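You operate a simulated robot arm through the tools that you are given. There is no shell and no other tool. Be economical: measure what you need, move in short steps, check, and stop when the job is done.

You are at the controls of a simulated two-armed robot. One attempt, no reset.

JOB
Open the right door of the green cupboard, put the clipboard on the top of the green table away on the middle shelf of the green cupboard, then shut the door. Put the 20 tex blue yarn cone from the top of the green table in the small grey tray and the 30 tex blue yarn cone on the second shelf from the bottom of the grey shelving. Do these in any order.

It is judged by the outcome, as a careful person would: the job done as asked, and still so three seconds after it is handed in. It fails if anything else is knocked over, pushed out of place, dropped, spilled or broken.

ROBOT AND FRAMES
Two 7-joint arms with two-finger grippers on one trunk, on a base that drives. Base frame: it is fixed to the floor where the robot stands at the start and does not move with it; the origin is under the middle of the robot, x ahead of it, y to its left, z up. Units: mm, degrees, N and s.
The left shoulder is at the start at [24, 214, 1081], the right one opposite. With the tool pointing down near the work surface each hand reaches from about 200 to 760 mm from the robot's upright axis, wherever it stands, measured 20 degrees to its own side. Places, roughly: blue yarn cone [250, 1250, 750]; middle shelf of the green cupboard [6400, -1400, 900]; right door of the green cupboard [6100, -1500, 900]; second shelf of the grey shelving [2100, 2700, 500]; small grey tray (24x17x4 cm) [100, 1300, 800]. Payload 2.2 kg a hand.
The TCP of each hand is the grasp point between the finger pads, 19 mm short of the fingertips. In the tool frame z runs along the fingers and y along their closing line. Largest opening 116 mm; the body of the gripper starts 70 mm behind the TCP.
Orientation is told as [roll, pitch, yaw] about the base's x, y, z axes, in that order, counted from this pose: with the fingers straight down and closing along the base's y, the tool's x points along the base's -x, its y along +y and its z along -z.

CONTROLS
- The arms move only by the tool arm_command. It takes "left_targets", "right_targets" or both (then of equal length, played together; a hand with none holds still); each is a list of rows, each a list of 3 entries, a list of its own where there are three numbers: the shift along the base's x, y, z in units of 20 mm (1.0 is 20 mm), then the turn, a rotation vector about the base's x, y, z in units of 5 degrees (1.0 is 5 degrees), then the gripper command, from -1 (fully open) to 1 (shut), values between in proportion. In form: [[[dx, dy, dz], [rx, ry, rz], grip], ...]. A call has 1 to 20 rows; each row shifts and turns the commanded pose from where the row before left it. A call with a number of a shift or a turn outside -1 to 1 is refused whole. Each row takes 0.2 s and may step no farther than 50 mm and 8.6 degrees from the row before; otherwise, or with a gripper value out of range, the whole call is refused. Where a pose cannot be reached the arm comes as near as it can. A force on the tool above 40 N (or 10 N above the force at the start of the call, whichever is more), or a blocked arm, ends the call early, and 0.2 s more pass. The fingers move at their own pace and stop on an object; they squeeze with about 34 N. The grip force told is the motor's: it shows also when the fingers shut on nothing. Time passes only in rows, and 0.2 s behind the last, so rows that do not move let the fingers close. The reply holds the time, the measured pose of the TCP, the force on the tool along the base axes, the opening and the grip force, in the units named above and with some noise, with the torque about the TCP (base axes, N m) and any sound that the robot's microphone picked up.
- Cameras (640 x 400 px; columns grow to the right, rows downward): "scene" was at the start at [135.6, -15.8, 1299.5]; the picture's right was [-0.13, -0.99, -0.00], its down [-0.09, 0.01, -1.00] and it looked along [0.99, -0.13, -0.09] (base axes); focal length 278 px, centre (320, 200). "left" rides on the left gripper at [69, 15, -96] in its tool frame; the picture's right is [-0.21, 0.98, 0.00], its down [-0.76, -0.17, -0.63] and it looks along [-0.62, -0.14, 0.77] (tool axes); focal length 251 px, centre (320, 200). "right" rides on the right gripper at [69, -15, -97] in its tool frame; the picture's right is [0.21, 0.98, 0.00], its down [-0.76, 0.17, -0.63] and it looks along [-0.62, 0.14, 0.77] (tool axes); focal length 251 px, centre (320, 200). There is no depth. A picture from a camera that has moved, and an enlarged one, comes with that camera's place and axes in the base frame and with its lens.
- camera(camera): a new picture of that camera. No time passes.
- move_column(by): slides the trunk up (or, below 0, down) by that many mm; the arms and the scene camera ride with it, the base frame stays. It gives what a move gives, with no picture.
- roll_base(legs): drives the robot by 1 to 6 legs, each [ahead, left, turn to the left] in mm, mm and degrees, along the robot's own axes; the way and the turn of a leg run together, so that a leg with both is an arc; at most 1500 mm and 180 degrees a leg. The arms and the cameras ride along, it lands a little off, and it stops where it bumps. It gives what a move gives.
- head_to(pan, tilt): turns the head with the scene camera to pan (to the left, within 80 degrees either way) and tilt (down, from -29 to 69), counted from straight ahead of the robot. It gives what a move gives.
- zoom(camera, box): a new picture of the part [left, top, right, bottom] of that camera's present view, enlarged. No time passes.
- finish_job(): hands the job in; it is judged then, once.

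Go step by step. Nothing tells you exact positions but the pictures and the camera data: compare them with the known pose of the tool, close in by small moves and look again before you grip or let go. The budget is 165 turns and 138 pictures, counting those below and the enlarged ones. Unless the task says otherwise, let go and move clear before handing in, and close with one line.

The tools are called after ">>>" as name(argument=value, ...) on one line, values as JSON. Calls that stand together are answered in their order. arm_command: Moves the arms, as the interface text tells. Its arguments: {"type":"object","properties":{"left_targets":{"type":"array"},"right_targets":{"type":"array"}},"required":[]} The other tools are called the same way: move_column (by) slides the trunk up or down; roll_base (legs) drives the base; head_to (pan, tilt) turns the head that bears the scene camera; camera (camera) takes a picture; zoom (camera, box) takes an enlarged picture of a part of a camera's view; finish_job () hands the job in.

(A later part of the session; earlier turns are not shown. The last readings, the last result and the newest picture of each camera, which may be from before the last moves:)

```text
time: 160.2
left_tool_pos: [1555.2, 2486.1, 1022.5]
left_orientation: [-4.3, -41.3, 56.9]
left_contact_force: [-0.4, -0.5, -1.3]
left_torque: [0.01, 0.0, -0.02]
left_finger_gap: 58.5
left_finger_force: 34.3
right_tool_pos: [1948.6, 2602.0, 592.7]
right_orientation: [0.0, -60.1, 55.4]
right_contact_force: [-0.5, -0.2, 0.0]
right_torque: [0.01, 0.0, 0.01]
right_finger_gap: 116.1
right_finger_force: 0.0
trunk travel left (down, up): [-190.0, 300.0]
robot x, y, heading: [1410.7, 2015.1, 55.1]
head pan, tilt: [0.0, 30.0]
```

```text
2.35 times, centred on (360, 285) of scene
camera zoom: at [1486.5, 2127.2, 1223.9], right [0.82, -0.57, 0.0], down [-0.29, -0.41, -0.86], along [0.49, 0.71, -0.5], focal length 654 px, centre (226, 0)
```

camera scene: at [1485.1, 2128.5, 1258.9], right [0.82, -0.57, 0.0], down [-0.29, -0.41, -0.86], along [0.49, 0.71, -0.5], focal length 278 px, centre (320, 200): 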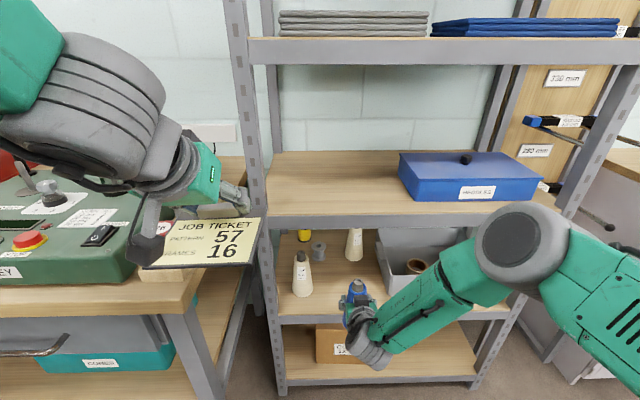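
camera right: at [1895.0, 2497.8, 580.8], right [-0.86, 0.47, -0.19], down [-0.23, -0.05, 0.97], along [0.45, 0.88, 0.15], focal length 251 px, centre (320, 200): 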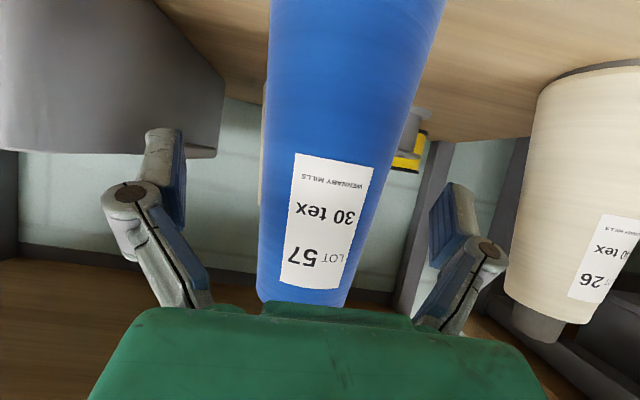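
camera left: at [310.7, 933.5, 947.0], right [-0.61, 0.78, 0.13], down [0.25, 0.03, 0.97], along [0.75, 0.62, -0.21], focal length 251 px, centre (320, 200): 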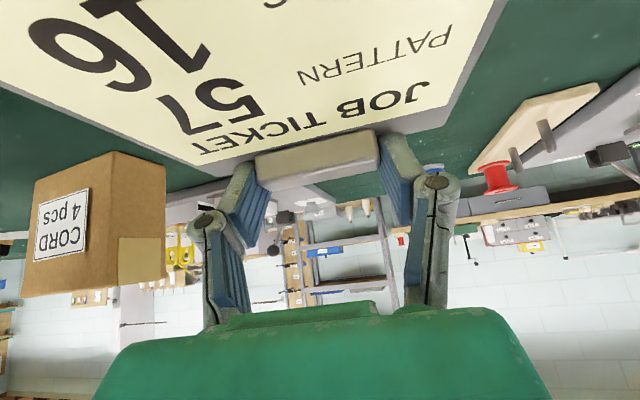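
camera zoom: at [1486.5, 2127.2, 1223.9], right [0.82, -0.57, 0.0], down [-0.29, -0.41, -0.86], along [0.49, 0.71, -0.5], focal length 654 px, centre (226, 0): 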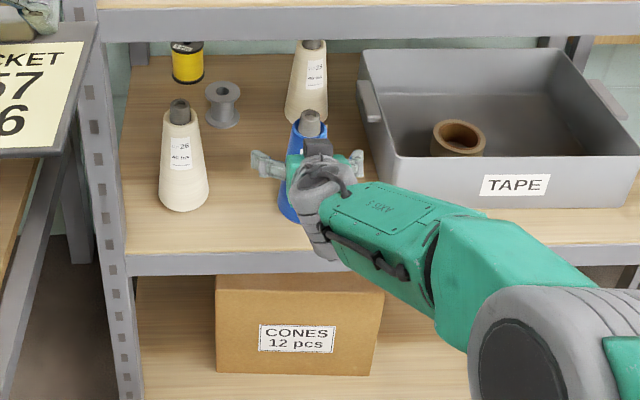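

The cone stands on its own. I pull the hand straight back 200 mm.

>>> arm_command(right_targets=[[[-0.28, -0.41, 0], [0, 0, 0], -1], [[-0.5, -0.75, 0], [0, 0, 0], -1], [[-0.56, -0.82, 0], [0, 0, 0], -1], [[-0.56, -0.82, 0], [0, 0, 0], -1], [[-0.56, -0.82, 0], [0, 0, 0], -1], [[-0.56, -0.82, 0], [0, 0, 0], -1], [[-0.56, -0.82, 0], [0, 0, 0], -1], [[-0.56, -0.82, 0], [0, 0, 0], -1], [[-0.56, -0.82, 0], [0, 0, 0], -1], [[-0.56, -0.82, 0], [0, 0, 0], -1], [[-0.56, -0.82, 0], [0, 0, 0], -1]])

>>> camera(camera="scene")

```text
time: 162.6
left_tool_pos: [1554.4, 2485.4, 1022.9]
left_orientation: [-4.2, -41.3, 56.9]
left_contact_force: [-0.6, -0.3, -1.7]
left_torque: [0.0, -0.03, 0.0]
left_finger_gap: 58.6
left_finger_force: 34.4
right_tool_pos: [1832.9, 2429.2, 593.1]
right_orientation: [0.0, -60.2, 55.3]
right_contact_force: [0.5, -0.5, -0.5]
right_torque: [-0.02, -0.02, -0.03]
right_finger_gap: 116.0
right_finger_force: 0.0
right hand out of reach, approached as far as the arm can: row 1
trunk travel left (down, up): [-190.0, 300.0]
robot x, y, heading: [1410.4, 2018.9, 54.9]
head pan, tilt: [0.0, 30.0]
```

```text
48 pictures are left
camera scene: at [1486.2, 2126.5, 1224.0], right [0.82, -0.57, 0.0], down [-0.29, -0.41, -0.86], along [0.49, 0.71, -0.5], focal length 278 px, centre (320, 200)
```

scene: 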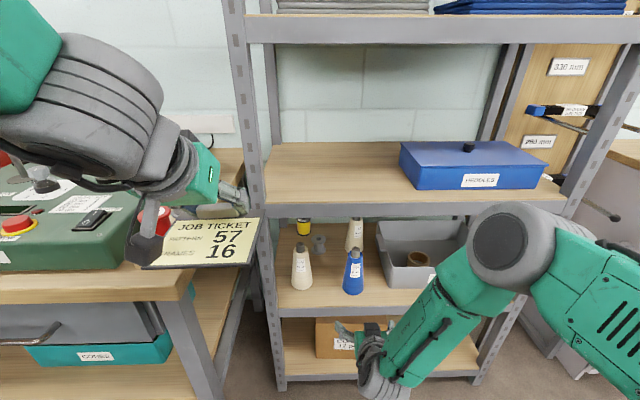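

The 30 tex cone stands on the second shelf. I back off, lift the right hand, and look right along the aisle for the way to the cupboard.

>>> roll_base(legs=[[-330, 0, 0]])

>>> arm_command(right_targets=[[[-0.2, -0.3, 1], [0, 0, 0], -1], [[-0.2, -0.3, 1], [0, 0, 0], -1], [[-0.2, -0.3, 1], [0, 0, 0], -1], [[-0.2, -0.3, 1], [0, 0, 0], -1], [[-0.2, -0.3, 1], [0, 0, 0], -1], [[-0.2, -0.3, 1], [0, 0, 0], -1], [[-0.2, -0.3, 1], [0, 0, 0], -1], [[-0.2, -0.3, 1], [0, 0, 0], -1], [[-0.2, -0.3, 1], [0, 0, 0], -1], [[-0.2, -0.3, 1], [0, 0, 0], -1], [[-0.2, -0.3, 1], [0, 0, 0], -1], [[-0.2, -0.3, 1], [0, 0, 0], -1], [[-0.2, -0.3, 1], [0, 0, 0], -1], [[-0.2, -0.3, 1], [0, 0, 0], -1], [[-0.2, -0.3, 1], [0, 0, 0], -1], [[0, 0, 0], [0, 0, 0], -1]])

>>> roll_base(legs=[[0, 0, -90]])

>>> head_to(pan=0, tilt=12)

>>> camera(camera="scene")

```text
time: 164.8
left_tool_pos: [1366.4, 2215.1, 1022.6]
left_orientation: [-4.2, -41.3, 56.9]
left_contact_force: [-0.4, -0.8, -0.7]
left_torque: [0.04, -0.01, -0.01]
left_finger_gap: 58.7
left_finger_force: 34.0
right_tool_pos: [1643.8, 2160.0, 593.9]
right_orientation: [0.1, -60.3, 55.3]
right_contact_force: [-0.1, 0.2, 0.1]
right_torque: [-0.02, -0.03, 0.01]
right_finger_gap: 116.1
right_finger_force: 0.0
trunk travel left (down, up): [-190.0, 300.0]
robot x, y, heading: [1219.1, 1752.6, 54.8]
head pan, tilt: [0.0, 30.0]
```

```text
time: 168.2
left_tool_pos: [1366.5, 2212.1, 1023.7]
left_orientation: [-4.1, -41.4, 57.0]
left_contact_force: [0.3, 0.3, -1.1]
left_torque: [0.06, 0.01, 0.01]
left_finger_gap: 59.0
left_finger_force: 34.0
right_tool_pos: [1581.2, 2067.3, 892.9]
right_orientation: [0.1, -60.3, 55.2]
right_contact_force: [0.0, 0.0, 0.6]
right_torque: [-0.01, 0.01, 0.01]
right_finger_gap: 116.2
right_finger_force: 0.1
trunk travel left (down, up): [-190.0, 300.0]
robot x, y, heading: [1217.9, 1748.4, 55.2]
head pan, tilt: [0.0, 30.0]
```

```text
time: 172.4
left_tool_pos: [1681.4, 1593.7, 1024.2]
left_orientation: [-4.2, -41.3, -34.1]
left_contact_force: [-0.2, -0.8, -1.1]
left_torque: [-0.01, -0.01, 0.01]
left_finger_gap: 59.0
left_finger_force: 33.6
right_tool_pos: [1532.7, 1380.5, 891.8]
right_orientation: [0.0, -60.3, -35.7]
right_contact_force: [0.1, 0.6, 0.1]
right_torque: [-0.03, 0.0, 0.01]
right_finger_gap: 116.1
right_finger_force: 0.0
trunk travel left (down, up): [-190.0, 300.0]
robot x, y, heading: [1221.9, 1746.5, -35.6]
head pan, tilt: [0.0, 30.0]
```

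```text
time: 173.2
left_tool_pos: [1679.5, 1596.6, 1025.5]
left_orientation: [-4.1, -41.6, -34.1]
left_contact_force: [0.3, -0.1, -1.3]
left_torque: [-0.05, -0.04, 0.0]
left_finger_gap: 58.7
left_finger_force: 34.5
right_tool_pos: [1531.9, 1381.8, 893.6]
right_orientation: [0.0, -60.4, -35.7]
right_contact_force: [0.3, 0.3, -0.9]
right_torque: [0.01, 0.02, 0.0]
right_finger_gap: 116.1
right_finger_force: 0.0
trunk travel left (down, up): [-190.0, 300.0]
robot x, y, heading: [1223.3, 1751.2, -35.9]
head pan, tilt: [0.0, 12.0]
```

```text
47 pictures are left
camera scene: at [1331.8, 1666.9, 1253.1], right [-0.59, -0.81, 0.0], down [-0.17, 0.12, -0.98], along [0.79, -0.57, -0.21], focal length 278 px, centre (320, 200)
```

scene: 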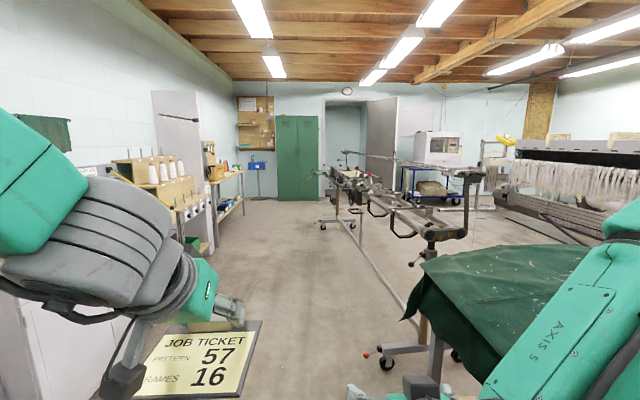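

The aisle is clear straight to the green cupboard. I sidestep left 380 mm and drive ahead about 4.2 m.

>>> roll_base(legs=[[0, 380, 0.4], [1500, 0, 0], [1500, 0, 0], [1100, 0, 0]])

>>> camera(camera="scene")

```text
time: 194.9
left_tool_pos: [5189.1, -542.8, 1024.6]
left_orientation: [-4.1, -41.5, -34.4]
left_contact_force: [0.3, -0.3, 0.4]
left_torque: [-0.04, -0.02, 0.01]
left_finger_gap: 58.8
left_finger_force: 33.9
right_tool_pos: [5039.2, -756.1, 893.8]
right_orientation: [-0.1, -60.4, -36.0]
right_contact_force: [0.4, -0.1, 0.5]
right_torque: [-0.03, 0.01, 0.0]
right_finger_gap: 116.0
right_finger_force: 0.0
trunk travel left (down, up): [-190.0, 300.0]
robot x, y, heading: [4728.8, -388.2, -36.3]
head pan, tilt: [0.0, 12.0]
```

```text
46 pictures are left
camera scene: at [4841.7, -470.2, 1253.1], right [-0.59, -0.81, 0.0], down [-0.17, 0.12, -0.98], along [0.79, -0.58, -0.21], focal length 278 px, centre (320, 200)
```

scene: 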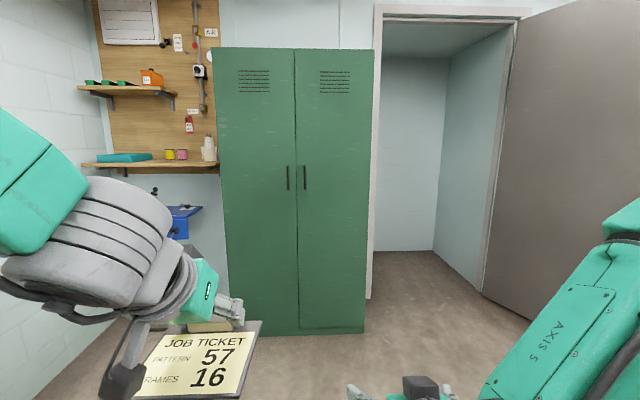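

The cupboard front centre is near [6256,-1335], facing me; right door handle (vertical bar) about [6229,-1375,1035]. I approach to ~300 mm short of working distance and square up.

>>> roll_base(legs=[[0, 170, 3.4], [760, 0, 0]])

>>> head_to(pan=-10, tilt=10)

>>> camera(camera="scene")

>>> camera(camera="right")

```text
time: 200.0
left_tool_pos: [5910.5, -776.8, 1024.1]
left_orientation: [-4.8, -41.6, -31.8]
left_contact_force: [0.8, 0.2, -1.7]
left_torque: [-0.1, 0.02, -0.04]
left_finger_gap: 58.8
left_finger_force: 33.6
right_tool_pos: [5767.1, -997.2, 895.7]
right_orientation: [-1.0, -60.5, -32.9]
right_contact_force: [0.2, 1.1, -0.9]
right_torque: [-0.03, 0.03, -0.09]
right_finger_gap: 115.9
right_finger_force: 0.1
trunk travel left (down, up): [-190.0, 300.0]
robot x, y, heading: [5436.5, -649.5, -34.0]
head pan, tilt: [0.0, 12.0]
```

```text
time: 200.7
left_tool_pos: [5907.3, -777.2, 1026.9]
left_orientation: [-4.6, -41.8, -31.8]
left_contact_force: [0.8, -0.2, -0.6]
left_torque: [-0.01, -0.05, -0.01]
left_finger_gap: 58.7
left_finger_force: 34.5
right_tool_pos: [5765.4, -995.2, 896.8]
right_orientation: [-0.6, -60.7, -33.1]
right_contact_force: [0.3, -0.3, -0.5]
right_torque: [0.0, -0.02, 0.0]
right_finger_gap: 115.9
right_finger_force: 0.2
trunk travel left (down, up): [-190.0, 300.0]
robot x, y, heading: [5441.5, -647.0, -33.8]
head pan, tilt: [-10.0, 10.0]
```

```text
45 pictures are left
camera scene: at [5550.7, -729.4, 1256.5], right [-0.69, -0.72, 0.01], down [-0.13, 0.12, -0.98], along [0.71, -0.69, -0.18], focal length 278 px, centre (320, 200)
```

scene: 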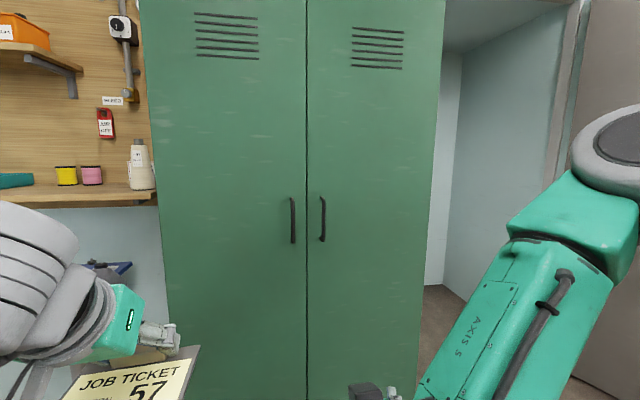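

```text
44 pictures are left
camera right: at [5659.6, -941.6, 883.2], right [0.45, 0.87, -0.19], down [-0.06, 0.24, 0.97], along [0.89, -0.43, 0.16], focal length 251 px, centre (320, 200)
```

right: 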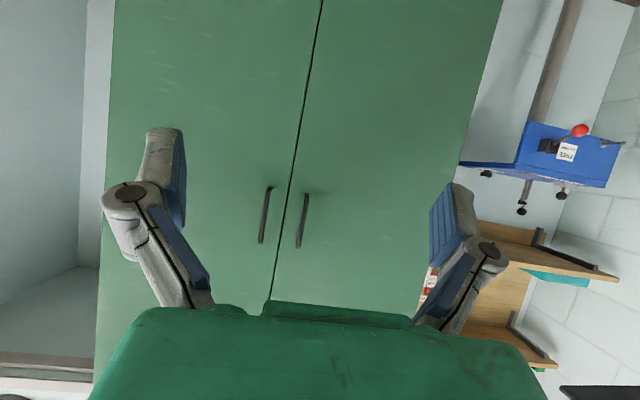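

Triangulated: right door handle bar at [6145,-1316], z 976–1111; hinge near [5959,-1640], radius ≈ 375. I pose the right hand more level at handle height, then roll ahead 280 mm.

>>> arm_command(right_targets=[[[0.52, -0.77, 0.93], [-0.42, -0.62, 0], -0.2], [[0.52, -0.77, 0.93], [-0.42, -0.62, 0], -0.2], [[0.52, -0.77, 0.93], [-0.42, -0.62, 0], -0.2], [[0.52, -0.77, 0.93], [-0.42, -0.62, 0], -0.2], [[0.52, -0.77, 0.93], [0, 0, 0], -0.2], [[0.52, -0.77, 0.93], [0, 0, 0], -0.2], [[0.52, -0.77, 0.93], [0, 0, 0], -0.2], [[0.5, -0.75, 0.9], [0, 0, 0], -0.2], [[0, 0, 0], [0, 0, 0], -0.2]])

>>> roll_base(legs=[[270, 0, 0.3]])

>>> arm_command(right_targets=[[[0, 0, 0], [0, 0, 0], -0.2], [[0, 0, 0], [0, 0, 0], -0.2], [[0, 0, 0], [0, 0, 0], -0.2], [[0, 0, 0], [0, 0, 0], -0.2], [[0, 0, 0], [0, 0, 0], -0.2], [[0, 0, 0], [0, 0, 0], -0.2]])

>>> camera(camera="right")

>>> camera(camera="scene")

```text
time: 202.7
left_tool_pos: [5900.5, -786.6, 1027.4]
left_orientation: [-4.0, -41.7, -32.3]
left_contact_force: [-0.3, 0.3, -0.9]
left_torque: [-0.01, -0.01, 0.02]
left_finger_gap: 58.4
left_finger_force: 34.0
right_tool_pos: [5841.2, -1127.6, 1044.5]
right_orientation: [0.4, -75.6, -34.1]
right_contact_force: [-0.1, 0.2, -0.1]
right_torque: [-0.04, -0.01, 0.0]
right_finger_gap: 69.8
right_finger_force: 0.1
trunk travel left (down, up): [-190.0, 300.0]
robot x, y, heading: [5441.3, -648.8, -34.0]
head pan, tilt: [-10.0, 10.0]
```

```text
time: 204.6
left_tool_pos: [6116.7, -934.1, 1028.5]
left_orientation: [-3.9, -41.9, -32.4]
left_contact_force: [-0.2, -0.6, -1.4]
left_torque: [0.0, -0.02, 0.0]
left_finger_gap: 58.8
left_finger_force: 33.7
right_tool_pos: [6058.8, -1273.8, 1043.4]
right_orientation: [0.6, -75.6, -34.4]
right_contact_force: [0.9, 0.0, -0.3]
right_torque: [0.03, 0.0, 0.03]
right_finger_gap: 69.8
right_finger_force: 0.1
trunk travel left (down, up): [-190.0, 300.0]
robot x, y, heading: [5659.1, -792.8, -33.9]
head pan, tilt: [-10.0, 10.0]
```

```text
time: 206.0
left_tool_pos: [6115.2, -931.2, 1028.9]
left_orientation: [-4.0, -41.7, -32.4]
left_contact_force: [0.1, 1.1, -1.5]
left_torque: [-0.01, -0.02, 0.01]
left_finger_gap: 58.9
left_finger_force: 33.7
right_tool_pos: [6057.4, -1271.8, 1044.6]
right_orientation: [0.3, -75.9, -34.0]
right_contact_force: [-0.2, 0.3, 0.4]
right_torque: [-0.07, 0.02, 0.03]
right_finger_gap: 69.7
right_finger_force: 0.1
trunk travel left (down, up): [-190.0, 300.0]
robot x, y, heading: [5655.1, -799.9, -34.4]
head pan, tilt: [-10.0, 10.0]
```

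```text
43 pictures are left
camera right: at [5957.1, -1221.9, 1001.3], right [0.5, 0.84, -0.21], down [-0.26, 0.38, 0.89], along [0.83, -0.39, 0.41], focal length 251 px, centre (320, 200)
```

right: 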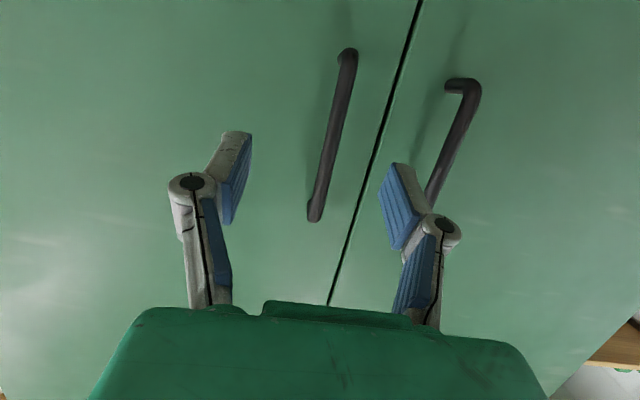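

```text
42 pictures are left
camera scene: at [5760.0, -886.1, 1256.4], right [-0.7, -0.72, 0.0], down [-0.13, 0.12, -0.98], along [0.71, -0.69, -0.18], focal length 278 px, centre (320, 200)
```

scene: 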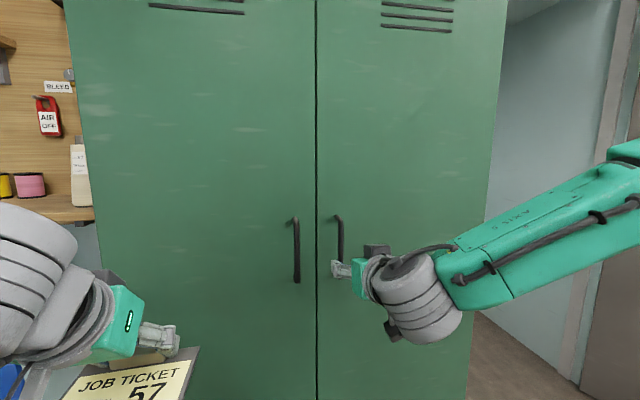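

Aligned nicely. I move 80 mm forward and 11 mm left with the arm.

>>> arm_command(right_targets=[[[0.6, -0.3, 0], [0, 0, 0], -0.2], [[0.6, -0.3, 0], [0, 0, 0], -0.2], [[0.6, -0.3, 0], [0, 0, 0], -0.2], [[0.6, -0.3, 0], [0, 0, 0], -0.2], [[0.6, -0.3, 0], [0, 0, 0], -0.2], [[0.6, -0.3, 0], [0, 0, 0], -0.2], [[0, 0, 0], [0, 0, 0], -0.2], [[0, 0, 0], [0, 0, 0], -0.2], [[0, 0, 0], [0, 0, 0], -0.2], [[0, 0, 0], [0, 0, 0], -0.2]])

>>> camera(camera="right")

```text
time: 208.2
left_tool_pos: [6115.6, -930.2, 1026.1]
left_orientation: [-4.0, -41.6, -32.3]
left_contact_force: [-0.9, -0.8, -1.8]
left_torque: [-0.01, 0.0, 0.02]
left_finger_gap: 58.7
left_finger_force: 34.4
right_tool_pos: [6128.7, -1306.8, 1044.2]
right_orientation: [0.3, -75.8, -34.0]
right_contact_force: [-0.2, -0.5, 0.0]
right_torque: [-0.02, 0.03, 0.01]
right_finger_gap: 69.6
right_finger_force: 0.0
trunk travel left (down, up): [-190.0, 300.0]
robot x, y, heading: [5654.3, -799.9, -34.3]
head pan, tilt: [-10.0, 10.0]
```

```text
41 pictures are left
camera right: at [6029.2, -1257.1, 1001.2], right [0.5, 0.84, -0.21], down [-0.26, 0.38, 0.89], along [0.83, -0.39, 0.41], focal length 251 px, centre (320, 200)
```

right: 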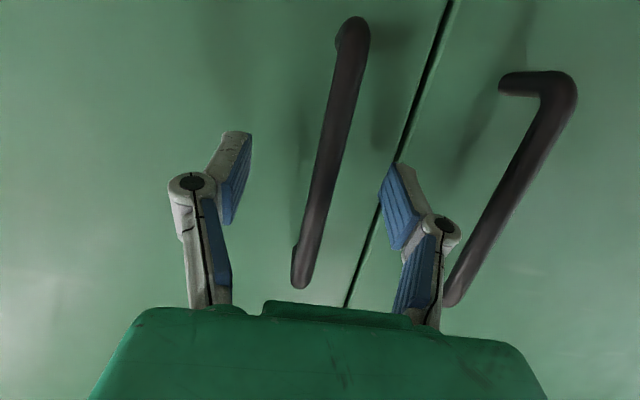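

The bar is between the pads. I close on it.

>>> arm_command(right_targets=[[[0.25, -0.15, 0], [0, 0, 0], -0.2], [[0, 0, 0], [0, 0, 0], 0.3], [[0, 0, 0], [0, 0, 0], 1], [[0, 0, 0], [0, 0, 0], 1], [[0, 0, 0], [0, 0, 0], 1]])

>>> camera(camera="right")

```text
time: 209.4
left_tool_pos: [6117.3, -929.5, 1025.8]
left_orientation: [-4.1, -41.7, -32.3]
left_contact_force: [-0.7, 0.2, -0.3]
left_torque: [-0.01, -0.03, -0.01]
left_finger_gap: 58.5
left_finger_force: 34.0
right_tool_pos: [6134.6, -1309.7, 1044.5]
right_orientation: [-0.1, -75.9, -33.6]
right_contact_force: [3.8, 2.6, -1.4]
right_torque: [0.05, -0.06, -0.01]
right_finger_gap: 5.9
right_finger_force: 30.5
trunk travel left (down, up): [-190.0, 300.0]
robot x, y, heading: [5656.0, -795.6, -34.1]
head pan, tilt: [-10.0, 10.0]
```

```text
40 pictures are left
camera right: at [6034.3, -1259.2, 1000.4], right [0.5, 0.84, -0.21], down [-0.26, 0.38, 0.89], along [0.83, -0.39, 0.41], focal length 251 px, centre (320, 200)
```

right: 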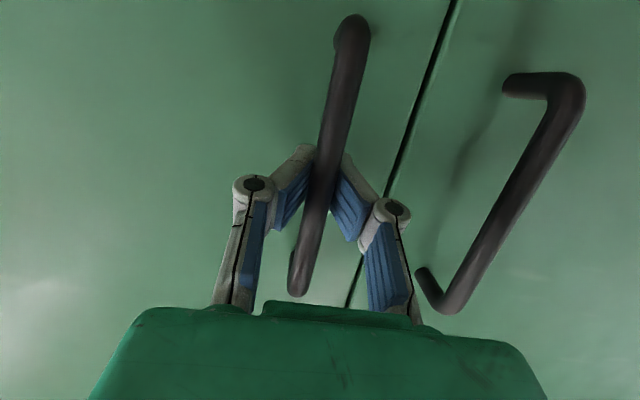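

Gap reads 5.9 mm; I check whether it's steady and zoom in.

>>> arm_command(right_targets=[[[0, 0, 0], [0, 0, 0], 1], [[0, 0, 0], [0, 0, 0], 1]])

>>> zoom(camera="right", box=[230, 110, 420, 260])

```text
time: 210.0
left_tool_pos: [6116.3, -929.1, 1025.9]
left_orientation: [-4.1, -41.7, -32.2]
left_contact_force: [-0.3, -0.4, -1.8]
left_torque: [0.0, -0.04, 0.02]
left_finger_gap: 58.6
left_finger_force: 33.5
right_tool_pos: [6135.3, -1309.5, 1043.4]
right_orientation: [-0.2, -75.7, -33.7]
right_contact_force: [2.5, 4.0, -2.5]
right_torque: [0.05, -0.05, 0.0]
right_finger_gap: 6.1
right_finger_force: 30.5
trunk travel left (down, up): [-190.0, 300.0]
robot x, y, heading: [5655.8, -798.1, -34.3]
head pan, tilt: [-10.0, 10.0]
```

```text
2.67 times, centred on (325, 185) of right
camera zoom: at [6034.3, -1259.1, 1000.5], right [0.5, 0.84, -0.21], down [-0.26, 0.38, 0.89], along [0.83, -0.39, 0.41], focal length 670 px, centre (307, 240)
```

zoom: 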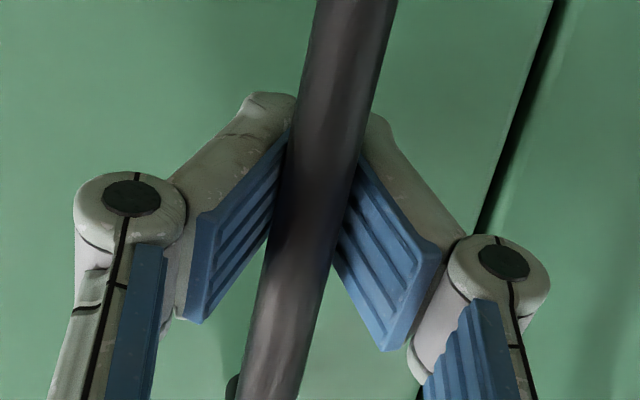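

The bar is firmly held. I start swinging the door open along its arc (12°) with matching yaw.

>>> arm_command(right_targets=[[[-0.871, 0.446, 0], [0, 0, 0.6], 1], [[-0.893, 0.4, 0], [0, 0, 0.6], 1], [[-0.913, 0.352, 0], [0, 0, 0.6], 1], [[-0.93, 0.304, 0], [0, 0, 0.6], 1], [[0, 0, 0], [0, 0, 0], 1], [[0, 0, 0], [0, 0, 0], 1]])

>>> camera(camera="scene")

```text
time: 211.4
left_tool_pos: [6115.6, -929.2, 1028.5]
left_orientation: [-4.1, -41.8, -32.1]
left_contact_force: [0.5, 0.1, -0.4]
left_torque: [-0.01, -0.04, 0.02]
left_finger_gap: 58.7
left_finger_force: 33.6
right_tool_pos: [6060.2, -1278.3, 1043.6]
right_orientation: [-0.3, -75.7, -21.5]
right_contact_force: [3.2, 8.0, 1.1]
right_torque: [0.06, -0.11, -0.03]
right_finger_gap: 6.0
right_finger_force: 30.9
trunk travel left (down, up): [-190.0, 300.0]
robot x, y, heading: [5658.4, -792.7, -34.3]
head pan, tilt: [-10.0, 10.0]
```

```text
38 pictures are left
camera scene: at [5761.2, -883.2, 1256.5], right [-0.7, -0.72, 0.0], down [-0.13, 0.12, -0.98], along [0.71, -0.69, -0.18], focal length 278 px, centre (320, 200)
```

scene: 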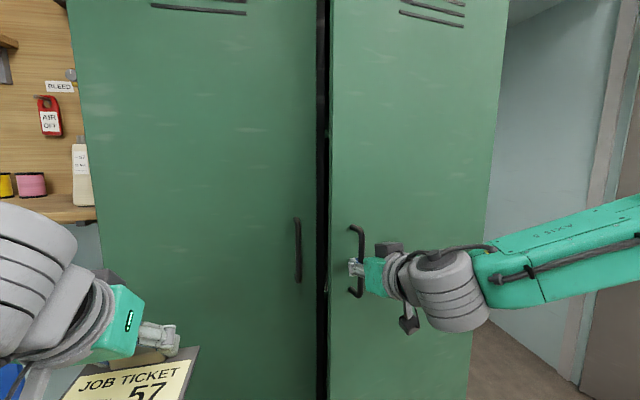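

The door is opening. I continue the arc another 24°.

>>> arm_command(right_targets=[[[-0.945, 0.255, 0], [0, 0, 0.6], 1], [[-0.957, 0.205, 0], [0, 0, 0.6], 1], [[-0.966, 0.155, 0], [0, 0, 0.6], 1], [[-0.973, 0.104, 0], [0, 0, 0.6], 1], [[-0.977, 0.053, 0], [0, 0, 0.6], 1], [[-0.978, 0, 0], [0, 0, 0.6], 1], [[-0.977, -0.05, 0], [0, 0, 0.6], 1], [[-0.973, -0.1, 0], [0, 0, 0.6], 1], [[0, 0, 0], [0, 0, 0], 1], [[0, 0, 0], [0, 0, 0], 1]])

>>> camera(camera="scene")

```text
time: 213.6
left_tool_pos: [6116.6, -928.9, 1028.5]
left_orientation: [-4.1, -42.0, -32.2]
left_contact_force: [0.6, -0.9, -0.3]
left_torque: [0.01, -0.04, 0.01]
left_finger_gap: 58.8
left_finger_force: 34.4
right_tool_pos: [5907.6, -1263.2, 1046.3]
right_orientation: [0.2, -75.6, 2.1]
right_contact_force: [-2.0, 16.2, -13.5]
right_torque: [0.12, 0.05, -0.11]
right_finger_gap: 5.7
right_finger_force: 28.9
trunk travel left (down, up): [-190.0, 300.0]
robot x, y, heading: [5656.9, -796.7, -34.0]
head pan, tilt: [-10.0, 10.0]
```

```text
37 pictures are left
camera scene: at [5759.9, -883.6, 1256.4], right [-0.7, -0.72, 0.0], down [-0.13, 0.12, -0.98], along [0.71, -0.69, -0.18], focal length 278 px, centre (320, 200)
```

scene: 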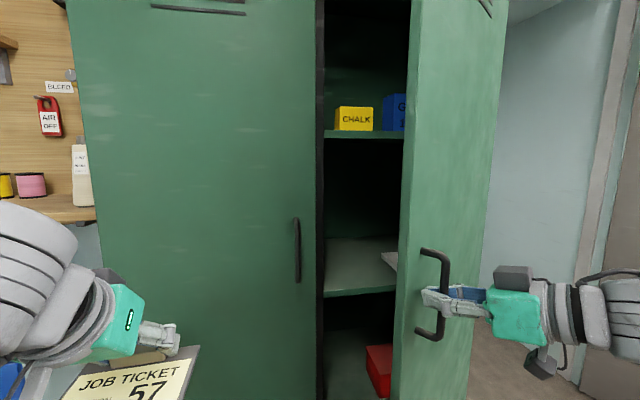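

About 36° open; I can see the inside: middle shelf around mid-height. I continue by keeping the grip and driving the base on an arc around the hinge, in small legs.

>>> arm_command(right_targets=[[[0, 0.2, -0.1], [0, 0, 0], 1], [[0, 0, 0], [0, 0, 0], 1]])

>>> roll_base(legs=[[-55, -76, 6], [-55, -76, 6]])

>>> camera(camera="scene")

```text
time: 214.2
left_tool_pos: [6113.6, -930.5, 1029.4]
left_orientation: [-4.0, -42.1, -32.3]
left_contact_force: [-0.8, -0.4, -1.3]
left_torque: [-0.01, -0.03, 0.01]
left_finger_gap: 58.8
left_finger_force: 33.9
right_tool_pos: [5907.0, -1265.4, 1042.4]
right_orientation: [0.3, -75.9, 1.7]
right_contact_force: [-0.7, 1.1, -0.2]
right_torque: [-0.03, 0.02, -0.06]
right_finger_gap: 0.0
right_finger_force: 28.4
trunk travel left (down, up): [-190.0, 300.0]
robot x, y, heading: [5656.2, -795.4, -34.2]
head pan, tilt: [-10.0, 10.0]
```

```text
time: 215.7
left_tool_pos: [6033.7, -897.9, 1020.5]
left_orientation: [-5.2, -41.1, -23.8]
left_contact_force: [-0.6, 0.8, -1.6]
left_torque: [-0.07, 0.0, -0.04]
left_finger_gap: 58.8
left_finger_force: 33.7
right_tool_pos: [5872.8, -1268.1, 1046.4]
right_orientation: [-4.3, -75.3, 12.2]
right_contact_force: [6.9, -20.1, 3.4]
right_torque: [-0.08, -0.18, 0.23]
right_finger_gap: 0.0
right_finger_force: 28.0
trunk travel left (down, up): [-190.0, 300.0]
robot x, y, heading: [5552.4, -835.6, -26.6]
head pan, tilt: [-10.0, 10.0]
stopped in leg 2: the force on the tool passed its limit at 51 N (the readings are from after the stop); the commanded pose is now the measured one
```

```text
36 pictures are left
camera scene: at [5667.8, -914.9, 1256.0], right [-0.6, -0.8, 0.0], down [-0.14, 0.11, -0.98], along [0.79, -0.59, -0.18], focal length 278 px, centre (320, 200)
```

scene: 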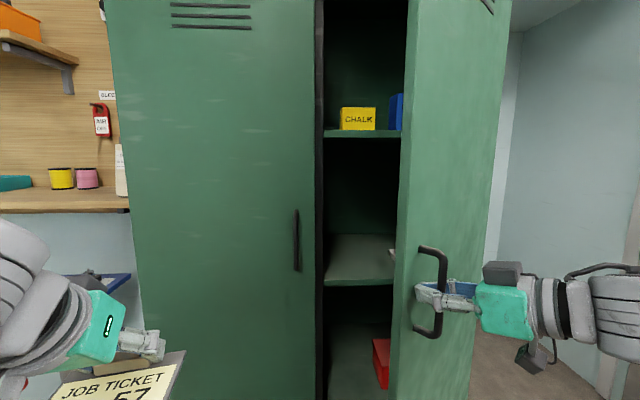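

The grip slipped off the bar (gap 0). I zoom to see how the fingers sit relative to the handle.

>>> zoom(camera="scene", box=[390, 230, 550, 360])

>>> camera(camera="right")

```text
3.08 times, centred on (470, 295) of scene
camera zoom: at [5667.8, -914.9, 1256.0], right [-0.6, -0.8, 0.0], down [-0.14, 0.11, -0.98], along [0.79, -0.59, -0.18], focal length 855 px, centre (-142, -92)
```

zoom: 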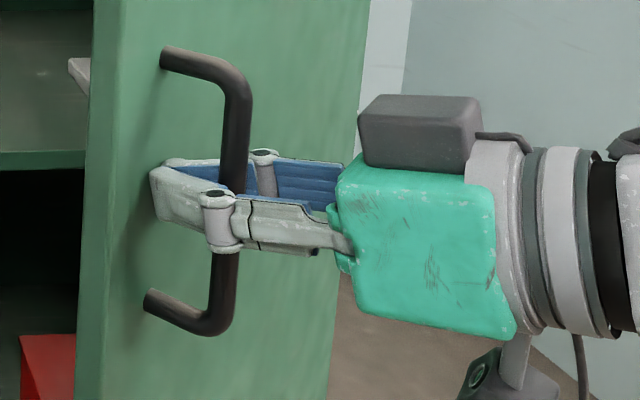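

```text
34 pictures are left
camera right: at [5765.3, -1298.1, 1005.6], right [-0.19, 0.96, -0.23], down [-0.44, 0.12, 0.89], along [0.88, 0.27, 0.4], focal length 251 px, centre (320, 200)
```

right: 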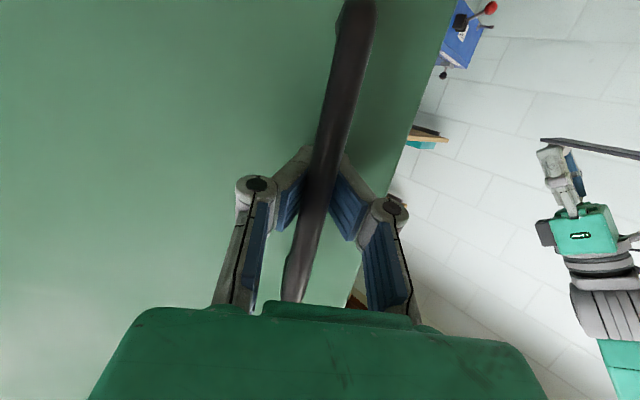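

The fingers are actually caged around the bar (tips touching behind it) – a hook grip, which is fine. I relieve the side force and continue the arc in smaller legs.

>>> arm_command(right_targets=[[[0.1, -0.3, 0], [0, 0, 0], 1], [[0, 0, 0], [0, 0, 0], 1], [[0, 0, 0], [0, 0, 0], 1]])

>>> roll_base(legs=[[-37, -51, 4], [-37, -51, 4], [-37, -51, 4]])

```text
time: 216.5
left_tool_pos: [6028.3, -897.3, 1023.9]
left_orientation: [-5.0, -41.2, -23.9]
left_contact_force: [0.3, -0.1, -0.5]
left_torque: [-0.07, -0.03, -0.01]
left_finger_gap: 58.5
left_finger_force: 34.1
right_tool_pos: [5869.4, -1269.8, 1047.7]
right_orientation: [-4.2, -75.5, 12.5]
right_contact_force: [0.2, -0.2, 0.3]
right_torque: [-0.01, -0.02, -0.01]
right_finger_gap: 0.0
right_finger_force: 28.2
trunk travel left (down, up): [-190.0, 300.0]
robot x, y, heading: [5546.4, -839.7, -26.6]
head pan, tilt: [-10.0, 10.0]
```

```text
time: 217.7
left_tool_pos: [5967.0, -899.1, 1017.9]
left_orientation: [-4.9, -40.4, -20.1]
left_contact_force: [-1.6, 0.2, -0.5]
left_torque: [0.01, -0.04, 0.08]
left_finger_gap: 58.8
left_finger_force: 33.6
right_tool_pos: [5833.5, -1277.8, 1051.1]
right_orientation: [-4.2, -75.9, 17.2]
right_contact_force: [-0.5, 0.1, -0.1]
right_torque: [0.0, 0.01, -0.02]
right_finger_gap: 0.2
right_finger_force: 28.6
trunk travel left (down, up): [-190.0, 300.0]
robot x, y, heading: [5495.9, -875.1, -22.6]
head pan, tilt: [-10.0, 10.0]
stopped in leg 2: the force on the tool passed its limit at 47 N (the readings are from after the stop); the commanded pose is now the measured one
```

The door is ~50° open. I'll release, back the fingers off the bar, and later push the door wider from inside.

>>> arm_command(right_targets=[[[0, 0, 0], [0, 0, 0], 0], [[0, 0, 0], [0, 0, 0], -1], [[0, 0, 0], [0, 0, 0], -1], [[-0.6, -0.18, 0], [0, 0, 0], -1], [[-0.6, -0.18, 0], [0, 0, 0], -1], [[-0.6, -0.18, 0], [0, 0, 0], -1], [[-0.6, -0.18, 0], [0, 0, 0], -1], [[-0.6, -0.18, 0], [0, 0, 0], -1], [[-0.6, -0.18, 0], [0, 0, 0], -1], [[-0.6, -0.18, 0], [0, 0, 0], -1]])

>>> camera(camera="scene")

```text
time: 219.9
left_tool_pos: [5972.6, -893.6, 1018.1]
left_orientation: [-5.3, -40.6, -19.7]
left_contact_force: [0.5, -0.4, -0.5]
left_torque: [0.0, -0.06, -0.02]
left_finger_gap: 58.7
left_finger_force: 34.9
right_tool_pos: [5766.9, -1312.4, 1054.6]
right_orientation: [-5.2, -75.5, 18.4]
right_contact_force: [0.0, 0.3, -0.3]
right_torque: [0.04, -0.03, -0.01]
right_finger_gap: 116.1
right_finger_force: 0.1
right hand out of reach, approached as far as the arm can: row 7, 8, 9, 10
trunk travel left (down, up): [-190.0, 300.0]
robot x, y, heading: [5492.6, -867.0, -22.5]
head pan, tilt: [-10.0, 10.0]
```

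```text
33 pictures are left
camera scene: at [5611.2, -938.9, 1256.6], right [-0.54, -0.84, 0.0], down [-0.15, 0.09, -0.98], along [0.83, -0.53, -0.18], focal length 278 px, centre (320, 200)
```

scene: 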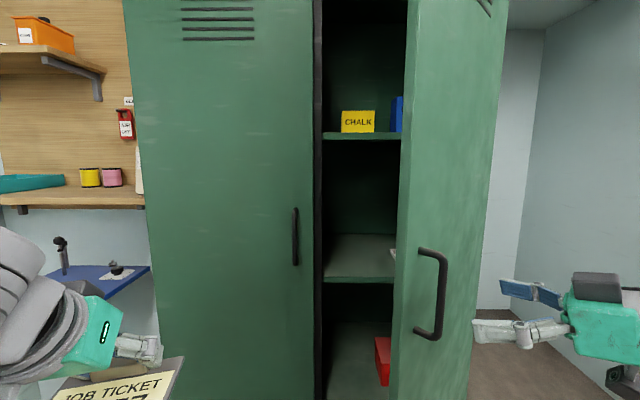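

The hand is clear. I back up, sidestep left and square up to the cupboard, then straighten and close the right hand.

>>> roll_base(legs=[[-140, 0, 0], [0, 190, -11]])

>>> arm_command(right_targets=[[[0.4, 0.5, 0], [0, 0, -0.95], 0], [[0.4, 0.5, 0], [0, 0, -0.95], 1], [[0.4, 0.4, 0], [0, 0, -0.95], 1], [[0.7, 0.2, 0], [0, 0, -0.95], 1], [[0.7, 0, 0], [0, 0, -0.95], 1], [[0.7, -0.2, 0], [0, 0, -0.95], 1], [[0.7, -0.4, 0], [0, 0, -0.95], 1], [[0.7, -0.4, 0], [0, 0, -0.95], 1], [[0, 0, 0], [0, 0, -0.4], 1], [[0, 0, 0], [0, 0, 0], 1], [[0, 0, 0], [0, 0, 0], 1]])

>>> camera(camera="scene")

```text
time: 222.4
left_tool_pos: [5921.8, -756.6, 1019.2]
left_orientation: [-5.3, -40.7, -30.5]
left_contact_force: [-0.3, -0.7, -0.5]
left_torque: [-0.05, 0.01, -0.02]
left_finger_gap: 58.9
left_finger_force: 34.0
right_tool_pos: [5641.6, -1132.1, 1055.3]
right_orientation: [-4.7, -75.5, 7.0]
right_contact_force: [-0.1, -1.0, 0.2]
right_torque: [0.01, 0.06, -0.01]
right_finger_gap: 115.9
right_finger_force: 0.0
trunk travel left (down, up): [-190.0, 300.0]
robot x, y, heading: [5456.3, -645.3, -33.1]
head pan, tilt: [-10.0, 10.0]
```

```text
time: 224.8
left_tool_pos: [5922.3, -754.7, 1016.7]
left_orientation: [-5.2, -40.3, -30.4]
left_contact_force: [0.0, -0.1, -0.8]
left_torque: [-0.01, -0.02, -0.02]
left_finger_gap: 58.5
left_finger_force: 33.8
right_tool_pos: [5762.7, -1154.6, 1068.0]
right_orientation: [-5.1, -75.4, -32.7]
right_contact_force: [0.4, -0.4, 0.5]
right_torque: [-0.02, -0.05, -0.01]
right_finger_gap: 0.0
right_finger_force: 28.6
right hand out of reach, approached as far as the arm can: row 1, 2, 3
trunk travel left (down, up): [-190.0, 300.0]
robot x, y, heading: [5455.8, -647.1, -33.4]
head pan, tilt: [-10.0, 10.0]
```

```text
32 pictures are left
camera scene: at [5559.3, -736.0, 1256.4], right [-0.69, -0.73, 0.0], down [-0.13, 0.12, -0.98], along [0.72, -0.67, -0.18], focal length 278 px, centre (320, 200)
```

scene: 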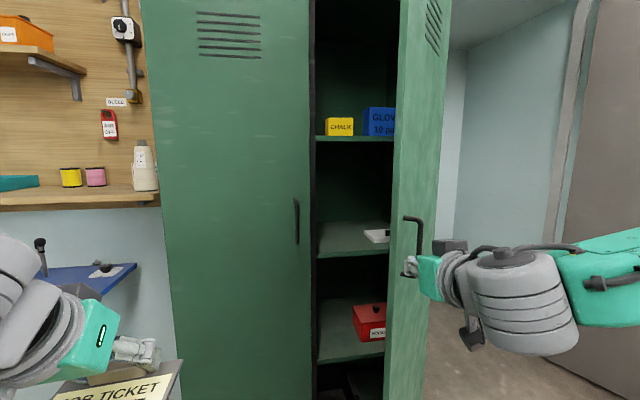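

I shift the right hand left past the door edge, roll ahead 120 mm and then reach inside.

>>> arm_command(right_targets=[[[0.5, 0.8, 0], [0.1, 0.15, 0], 1], [[0.5, 0.8, 0], [0.1, 0.15, 0], 1], [[0.5, 0.8, 0], [0, 0, 0], 1], [[0.5, 0.8, 0], [0, 0, 0], 1], [[0.3, 0.5, 0], [0, 0, 0], 1], [[0, 0, 0], [0, 0, 0], 1], [[0, 0, 0], [0, 0, 0], 1]])

>>> roll_base(legs=[[130, 0, 0]])

>>> camera(camera="scene")

```text
time: 226.4
left_tool_pos: [5921.8, -754.1, 1015.2]
left_orientation: [-5.4, -40.3, -30.5]
left_contact_force: [1.3, -0.4, -0.5]
left_torque: [0.0, -0.01, 0.0]
left_finger_gap: 58.7
left_finger_force: 34.0
right_tool_pos: [5809.5, -1081.4, 1068.3]
right_orientation: [-5.2, -73.6, -32.5]
right_contact_force: [0.5, 0.0, 0.2]
right_torque: [-0.01, 0.01, -0.02]
right_finger_gap: 0.2
right_finger_force: 28.6
trunk travel left (down, up): [-190.0, 300.0]
robot x, y, heading: [5455.7, -643.2, -33.4]
head pan, tilt: [-10.0, 10.0]
```

```text
time: 227.7
left_tool_pos: [6028.9, -826.4, 1016.9]
left_orientation: [-5.3, -40.3, -30.6]
left_contact_force: [0.5, -0.1, -0.9]
left_torque: [-0.02, -0.01, 0.03]
left_finger_gap: 59.0
left_finger_force: 34.0
right_tool_pos: [5916.1, -1154.4, 1066.8]
right_orientation: [-5.1, -73.6, -32.8]
right_contact_force: [0.8, -0.7, 0.5]
right_torque: [0.01, 0.0, -0.02]
right_finger_gap: 0.1
right_finger_force: 28.7
trunk travel left (down, up): [-190.0, 300.0]
robot x, y, heading: [5563.2, -715.7, -33.6]
head pan, tilt: [-10.0, 10.0]
```

```text
31 pictures are left
camera scene: at [5668.1, -806.0, 1256.4], right [-0.69, -0.73, 0.0], down [-0.13, 0.12, -0.98], along [0.71, -0.68, -0.18], focal length 278 px, centre (320, 200)
```

scene: 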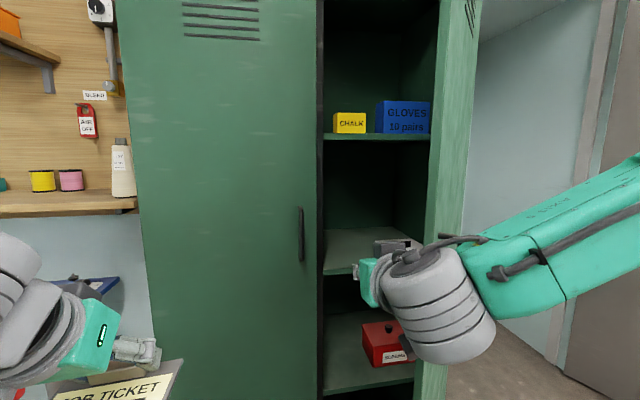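

The hand is left of the door's edge. I reach 110 mm further in and sweep right to push the door open.

>>> arm_command(right_targets=[[[0.8, -0.53, 0], [0, 0, 0], 1], [[0.8, -0.53, 0], [0, 0, 0], 1], [[0.8, -0.53, 0], [0, 0, 0], 1], [[0.8, -0.53, 0], [0, 0, 0], 1], [[0.8, -0.53, 0], [0, 0, 0], 1], [[0.6, -0.4, 0], [0, 0, 0], 1], [[-0.5, -0.8, 0], [0, 0, 0], 1], [[-0.5, -0.8, 0], [0, 0, 0], 1], [[-0.5, -0.8, 0], [0, 0, 0], 1], [[-0.5, -0.8, 0], [0, 0, 0], 1], [[-0.5, -0.8, 0], [0, 0, 0], 1], [[-0.5, -0.8, 0], [0, 0, 0], 1], [[-0.5, -0.8, 0], [0, 0, 0], 1], [[-0.5, -0.8, 0], [0, 0, 0], 1], [[-0.5, -0.8, 0], [0, 0, 0], 1], [[-0.5, -0.8, 0], [0, 0, 0], 1], [[-0.5, -0.8, 0], [0, 0, 0], 1], [[-0.5, -0.8, 0], [0, 0, 0], 1]])

>>> camera(camera="scene")

```text
time: 231.5
left_tool_pos: [6016.3, -816.5, 1024.1]
left_orientation: [-5.7, -41.4, -30.5]
left_contact_force: [-0.1, 0.3, -1.5]
left_torque: [0.02, -0.01, 0.04]
left_finger_gap: 58.6
left_finger_force: 34.1
right_tool_pos: [5874.4, -1388.5, 1080.7]
right_orientation: [-5.8, -74.6, -31.5]
right_contact_force: [-0.3, -0.1, -0.2]
right_torque: [0.02, 0.03, 0.0]
right_finger_gap: 0.3
right_finger_force: 27.6
trunk travel left (down, up): [-190.0, 300.0]
robot x, y, heading: [5563.5, -717.1, -33.5]
head pan, tilt: [-10.0, 10.0]
```

```text
30 pictures are left
camera scene: at [5653.5, -782.1, 1259.2], right [-0.69, -0.72, 0.01], down [-0.12, 0.1, -0.99], along [0.72, -0.68, -0.16], focal length 278 px, centre (320, 200)
```

scene: 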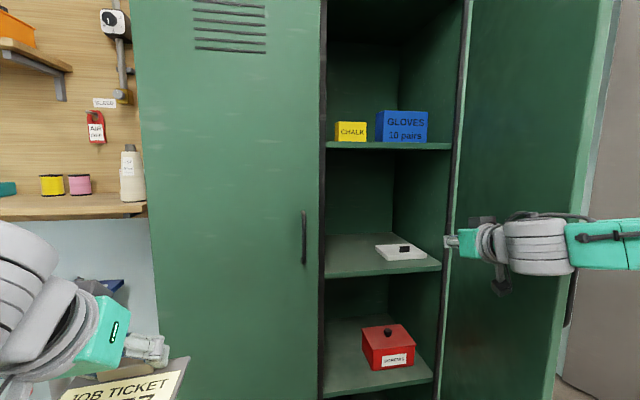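

The door is wide open and the middle shelf is visible: z≈912, with a white device on its right; free space on its left. I tuck the right arm back and down first.

>>> arm_command(right_targets=[[[-0.67, 0.94, -0.2], [0.64, 0.96, 0], 1], [[-0.67, 0.94, -0.2], [0.64, 0.96, 0], 1], [[-0.67, 0.94, -0.4], [0.64, 0.96, 0], 1], [[-0.67, 0.94, -0.5], [0.64, 0.96, 0], 1], [[-0.67, 0.94, -0.5], [0.64, 0.96, 0], 1], [[-0.67, 0.94, -0.5], [0.64, 0.96, 0], 1], [[-0.67, 0.94, -0.5], [0.64, 0.96, 0], 1], [[-0.67, 0.94, -0.6], [0.64, 0.96, 0], 1], [[-0.67, 0.94, -0.6], [0.64, 0.96, 0], 1], [[-0.67, 0.94, -0.6], [0.64, 0.96, 0], 1], [[-0.67, 0.94, -0.6], [0.64, 0.96, 0], 1], [[-0.67, 0.94, -0.6], [0.64, 0.96, 0], 1], [[-0.67, 0.94, -0.6], [0.64, 0.96, 0], 1], [[0, 0, 0], [0, 0, 0], 1]])

>>> roll_base(legs=[[0, -300, 0], [90, 0, 0]])

>>> camera(camera="scene")

```text
time: 234.5
left_tool_pos: [6027.8, -824.8, 1016.3]
left_orientation: [-5.4, -40.2, -30.6]
left_contact_force: [-1.0, 0.7, -0.7]
left_torque: [-0.03, 0.03, 0.02]
left_finger_gap: 58.6
left_finger_force: 34.1
right_tool_pos: [5712.6, -1161.5, 940.3]
right_orientation: [-4.3, 1.3, -33.4]
right_contact_force: [0.2, 0.2, 0.0]
right_torque: [-0.03, 0.0, -0.02]
right_finger_gap: 0.0
right_finger_force: 28.1
trunk travel left (down, up): [-190.0, 300.0]
robot x, y, heading: [5564.3, -717.9, -33.4]
head pan, tilt: [-10.0, 10.0]
```

```text
time: 237.2
left_tool_pos: [5949.8, -1106.4, 1011.0]
left_orientation: [-6.5, -39.9, -29.5]
left_contact_force: [1.8, -0.1, -1.1]
left_torque: [-0.03, 0.02, -0.06]
left_finger_gap: 58.7
left_finger_force: 34.2
right_tool_pos: [5635.0, -1445.6, 944.7]
right_orientation: [-5.1, 1.3, -33.1]
right_contact_force: [1.1, -0.2, -0.3]
right_torque: [0.01, 0.06, 0.01]
right_finger_gap: 0.1
right_finger_force: 28.7
trunk travel left (down, up): [-190.0, 300.0]
robot x, y, heading: [5477.4, -1013.6, -33.1]
head pan, tilt: [-10.0, 10.0]
```

```text
29 pictures are left
camera scene: at [5586.2, -1092.6, 1256.5], right [-0.69, -0.73, 0.01], down [-0.13, 0.11, -0.98], along [0.72, -0.68, -0.18], focal length 278 px, centre (320, 200)
```

scene: 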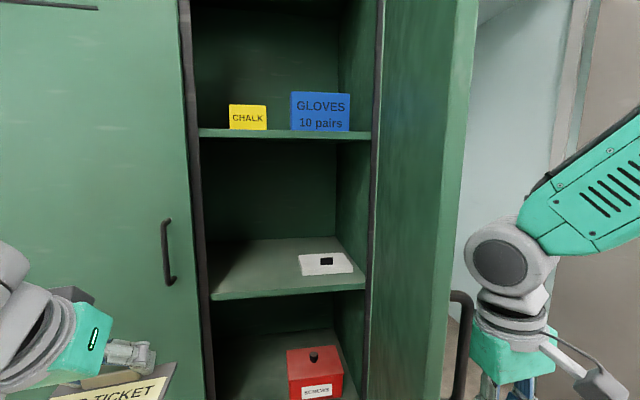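

The door is only ~87° open and my right hand is on its outer side. I back up, bring the right hand round inside the door, and will push it wider.

>>> roll_base(legs=[[-170, 0, 0]])

>>> arm_command(right_targets=[[[0.55, 0.8, 0.3], [0, 0, 0], 1], [[0.55, 0.8, 0.3], [0, 0, 0], 1], [[0.55, 0.8, 0.3], [0, 0, 0], 1], [[0.55, 0.8, 0.3], [0, 0, 0], 1], [[0.55, 0.8, 0.3], [0, 0, 0], 1], [[0.55, 0.8, 0.3], [0, 0, 0], 1], [[0.55, 0.8, 0.3], [0, 0, 0], 1], [[0.83, -0.55, 0], [0, 0, 0], 1], [[0.83, -0.55, 0], [0, 0, 0], 1], [[0.83, -0.55, 0], [0, 0, 0], 1], [[0.83, -0.55, 0], [0, 0, 0], 1], [[0.83, -0.55, 0], [0, 0, 0], 1], [[0.83, -0.55, 0], [0, 0, 0], 1], [[0.83, -0.55, 0], [0, 0, 0], 1], [[0.83, -0.55, 0], [0, 0, 0], 1], [[0.83, -0.55, 0], [0, 0, 0], 1], [[0.83, -0.55, 0], [0, 0, 0], 1], [[0.83, -0.55, 0], [0, 0, 0], 1], [[0, 0, 0], [0, 0, 0], 1]])

>>> camera(camera="scene")

```text
time: 238.7
left_tool_pos: [5799.7, -1032.4, 1013.1]
left_orientation: [-5.0, -39.6, -30.2]
left_contact_force: [-0.2, -0.6, -0.6]
left_torque: [0.06, -0.06, 0.03]
left_finger_gap: 58.8
left_finger_force: 33.8
right_tool_pos: [5489.0, -1370.9, 940.4]
right_orientation: [-4.1, 1.2, -32.8]
right_contact_force: [-0.4, -0.7, 1.1]
right_torque: [0.01, -0.04, -0.03]
right_finger_gap: 0.3
right_finger_force: 28.2
trunk travel left (down, up): [-190.0, 300.0]
robot x, y, heading: [5337.6, -923.9, -32.6]
head pan, tilt: [-10.0, 10.0]
```

```text
time: 241.1
left_tool_pos: [5799.8, -1024.9, 1008.4]
left_orientation: [-5.6, -39.3, -30.0]
left_contact_force: [-0.7, -0.5, -0.5]
left_torque: [-0.04, 0.02, -0.01]
left_finger_gap: 58.7
left_finger_force: 33.5
right_tool_pos: [5628.5, -1292.5, 986.0]
right_orientation: [-4.4, 1.5, -32.9]
right_contact_force: [-11.2, 8.1, 8.9]
right_torque: [-1.34, -1.7, -0.05]
right_finger_gap: 0.0
right_finger_force: 28.2
trunk travel left (down, up): [-190.0, 300.0]
robot x, y, heading: [5336.7, -927.9, -32.9]
head pan, tilt: [-10.0, 10.0]
stopped in row 12 (right hand): the force on the tool passed its limit at 52 N (the readings are from after the stop); the commanded pose is now the measured one
```

```text
28 pictures are left
camera scene: at [5439.4, -1017.3, 1256.5], right [-0.68, -0.73, 0.0], down [-0.13, 0.12, -0.98], along [0.72, -0.67, -0.18], focal length 278 px, centre (320, 200)
```

scene: 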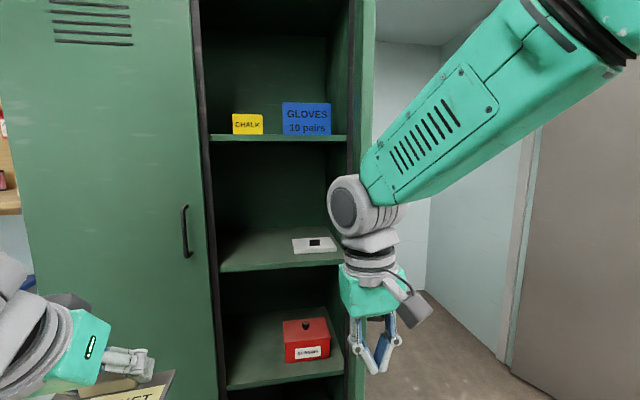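

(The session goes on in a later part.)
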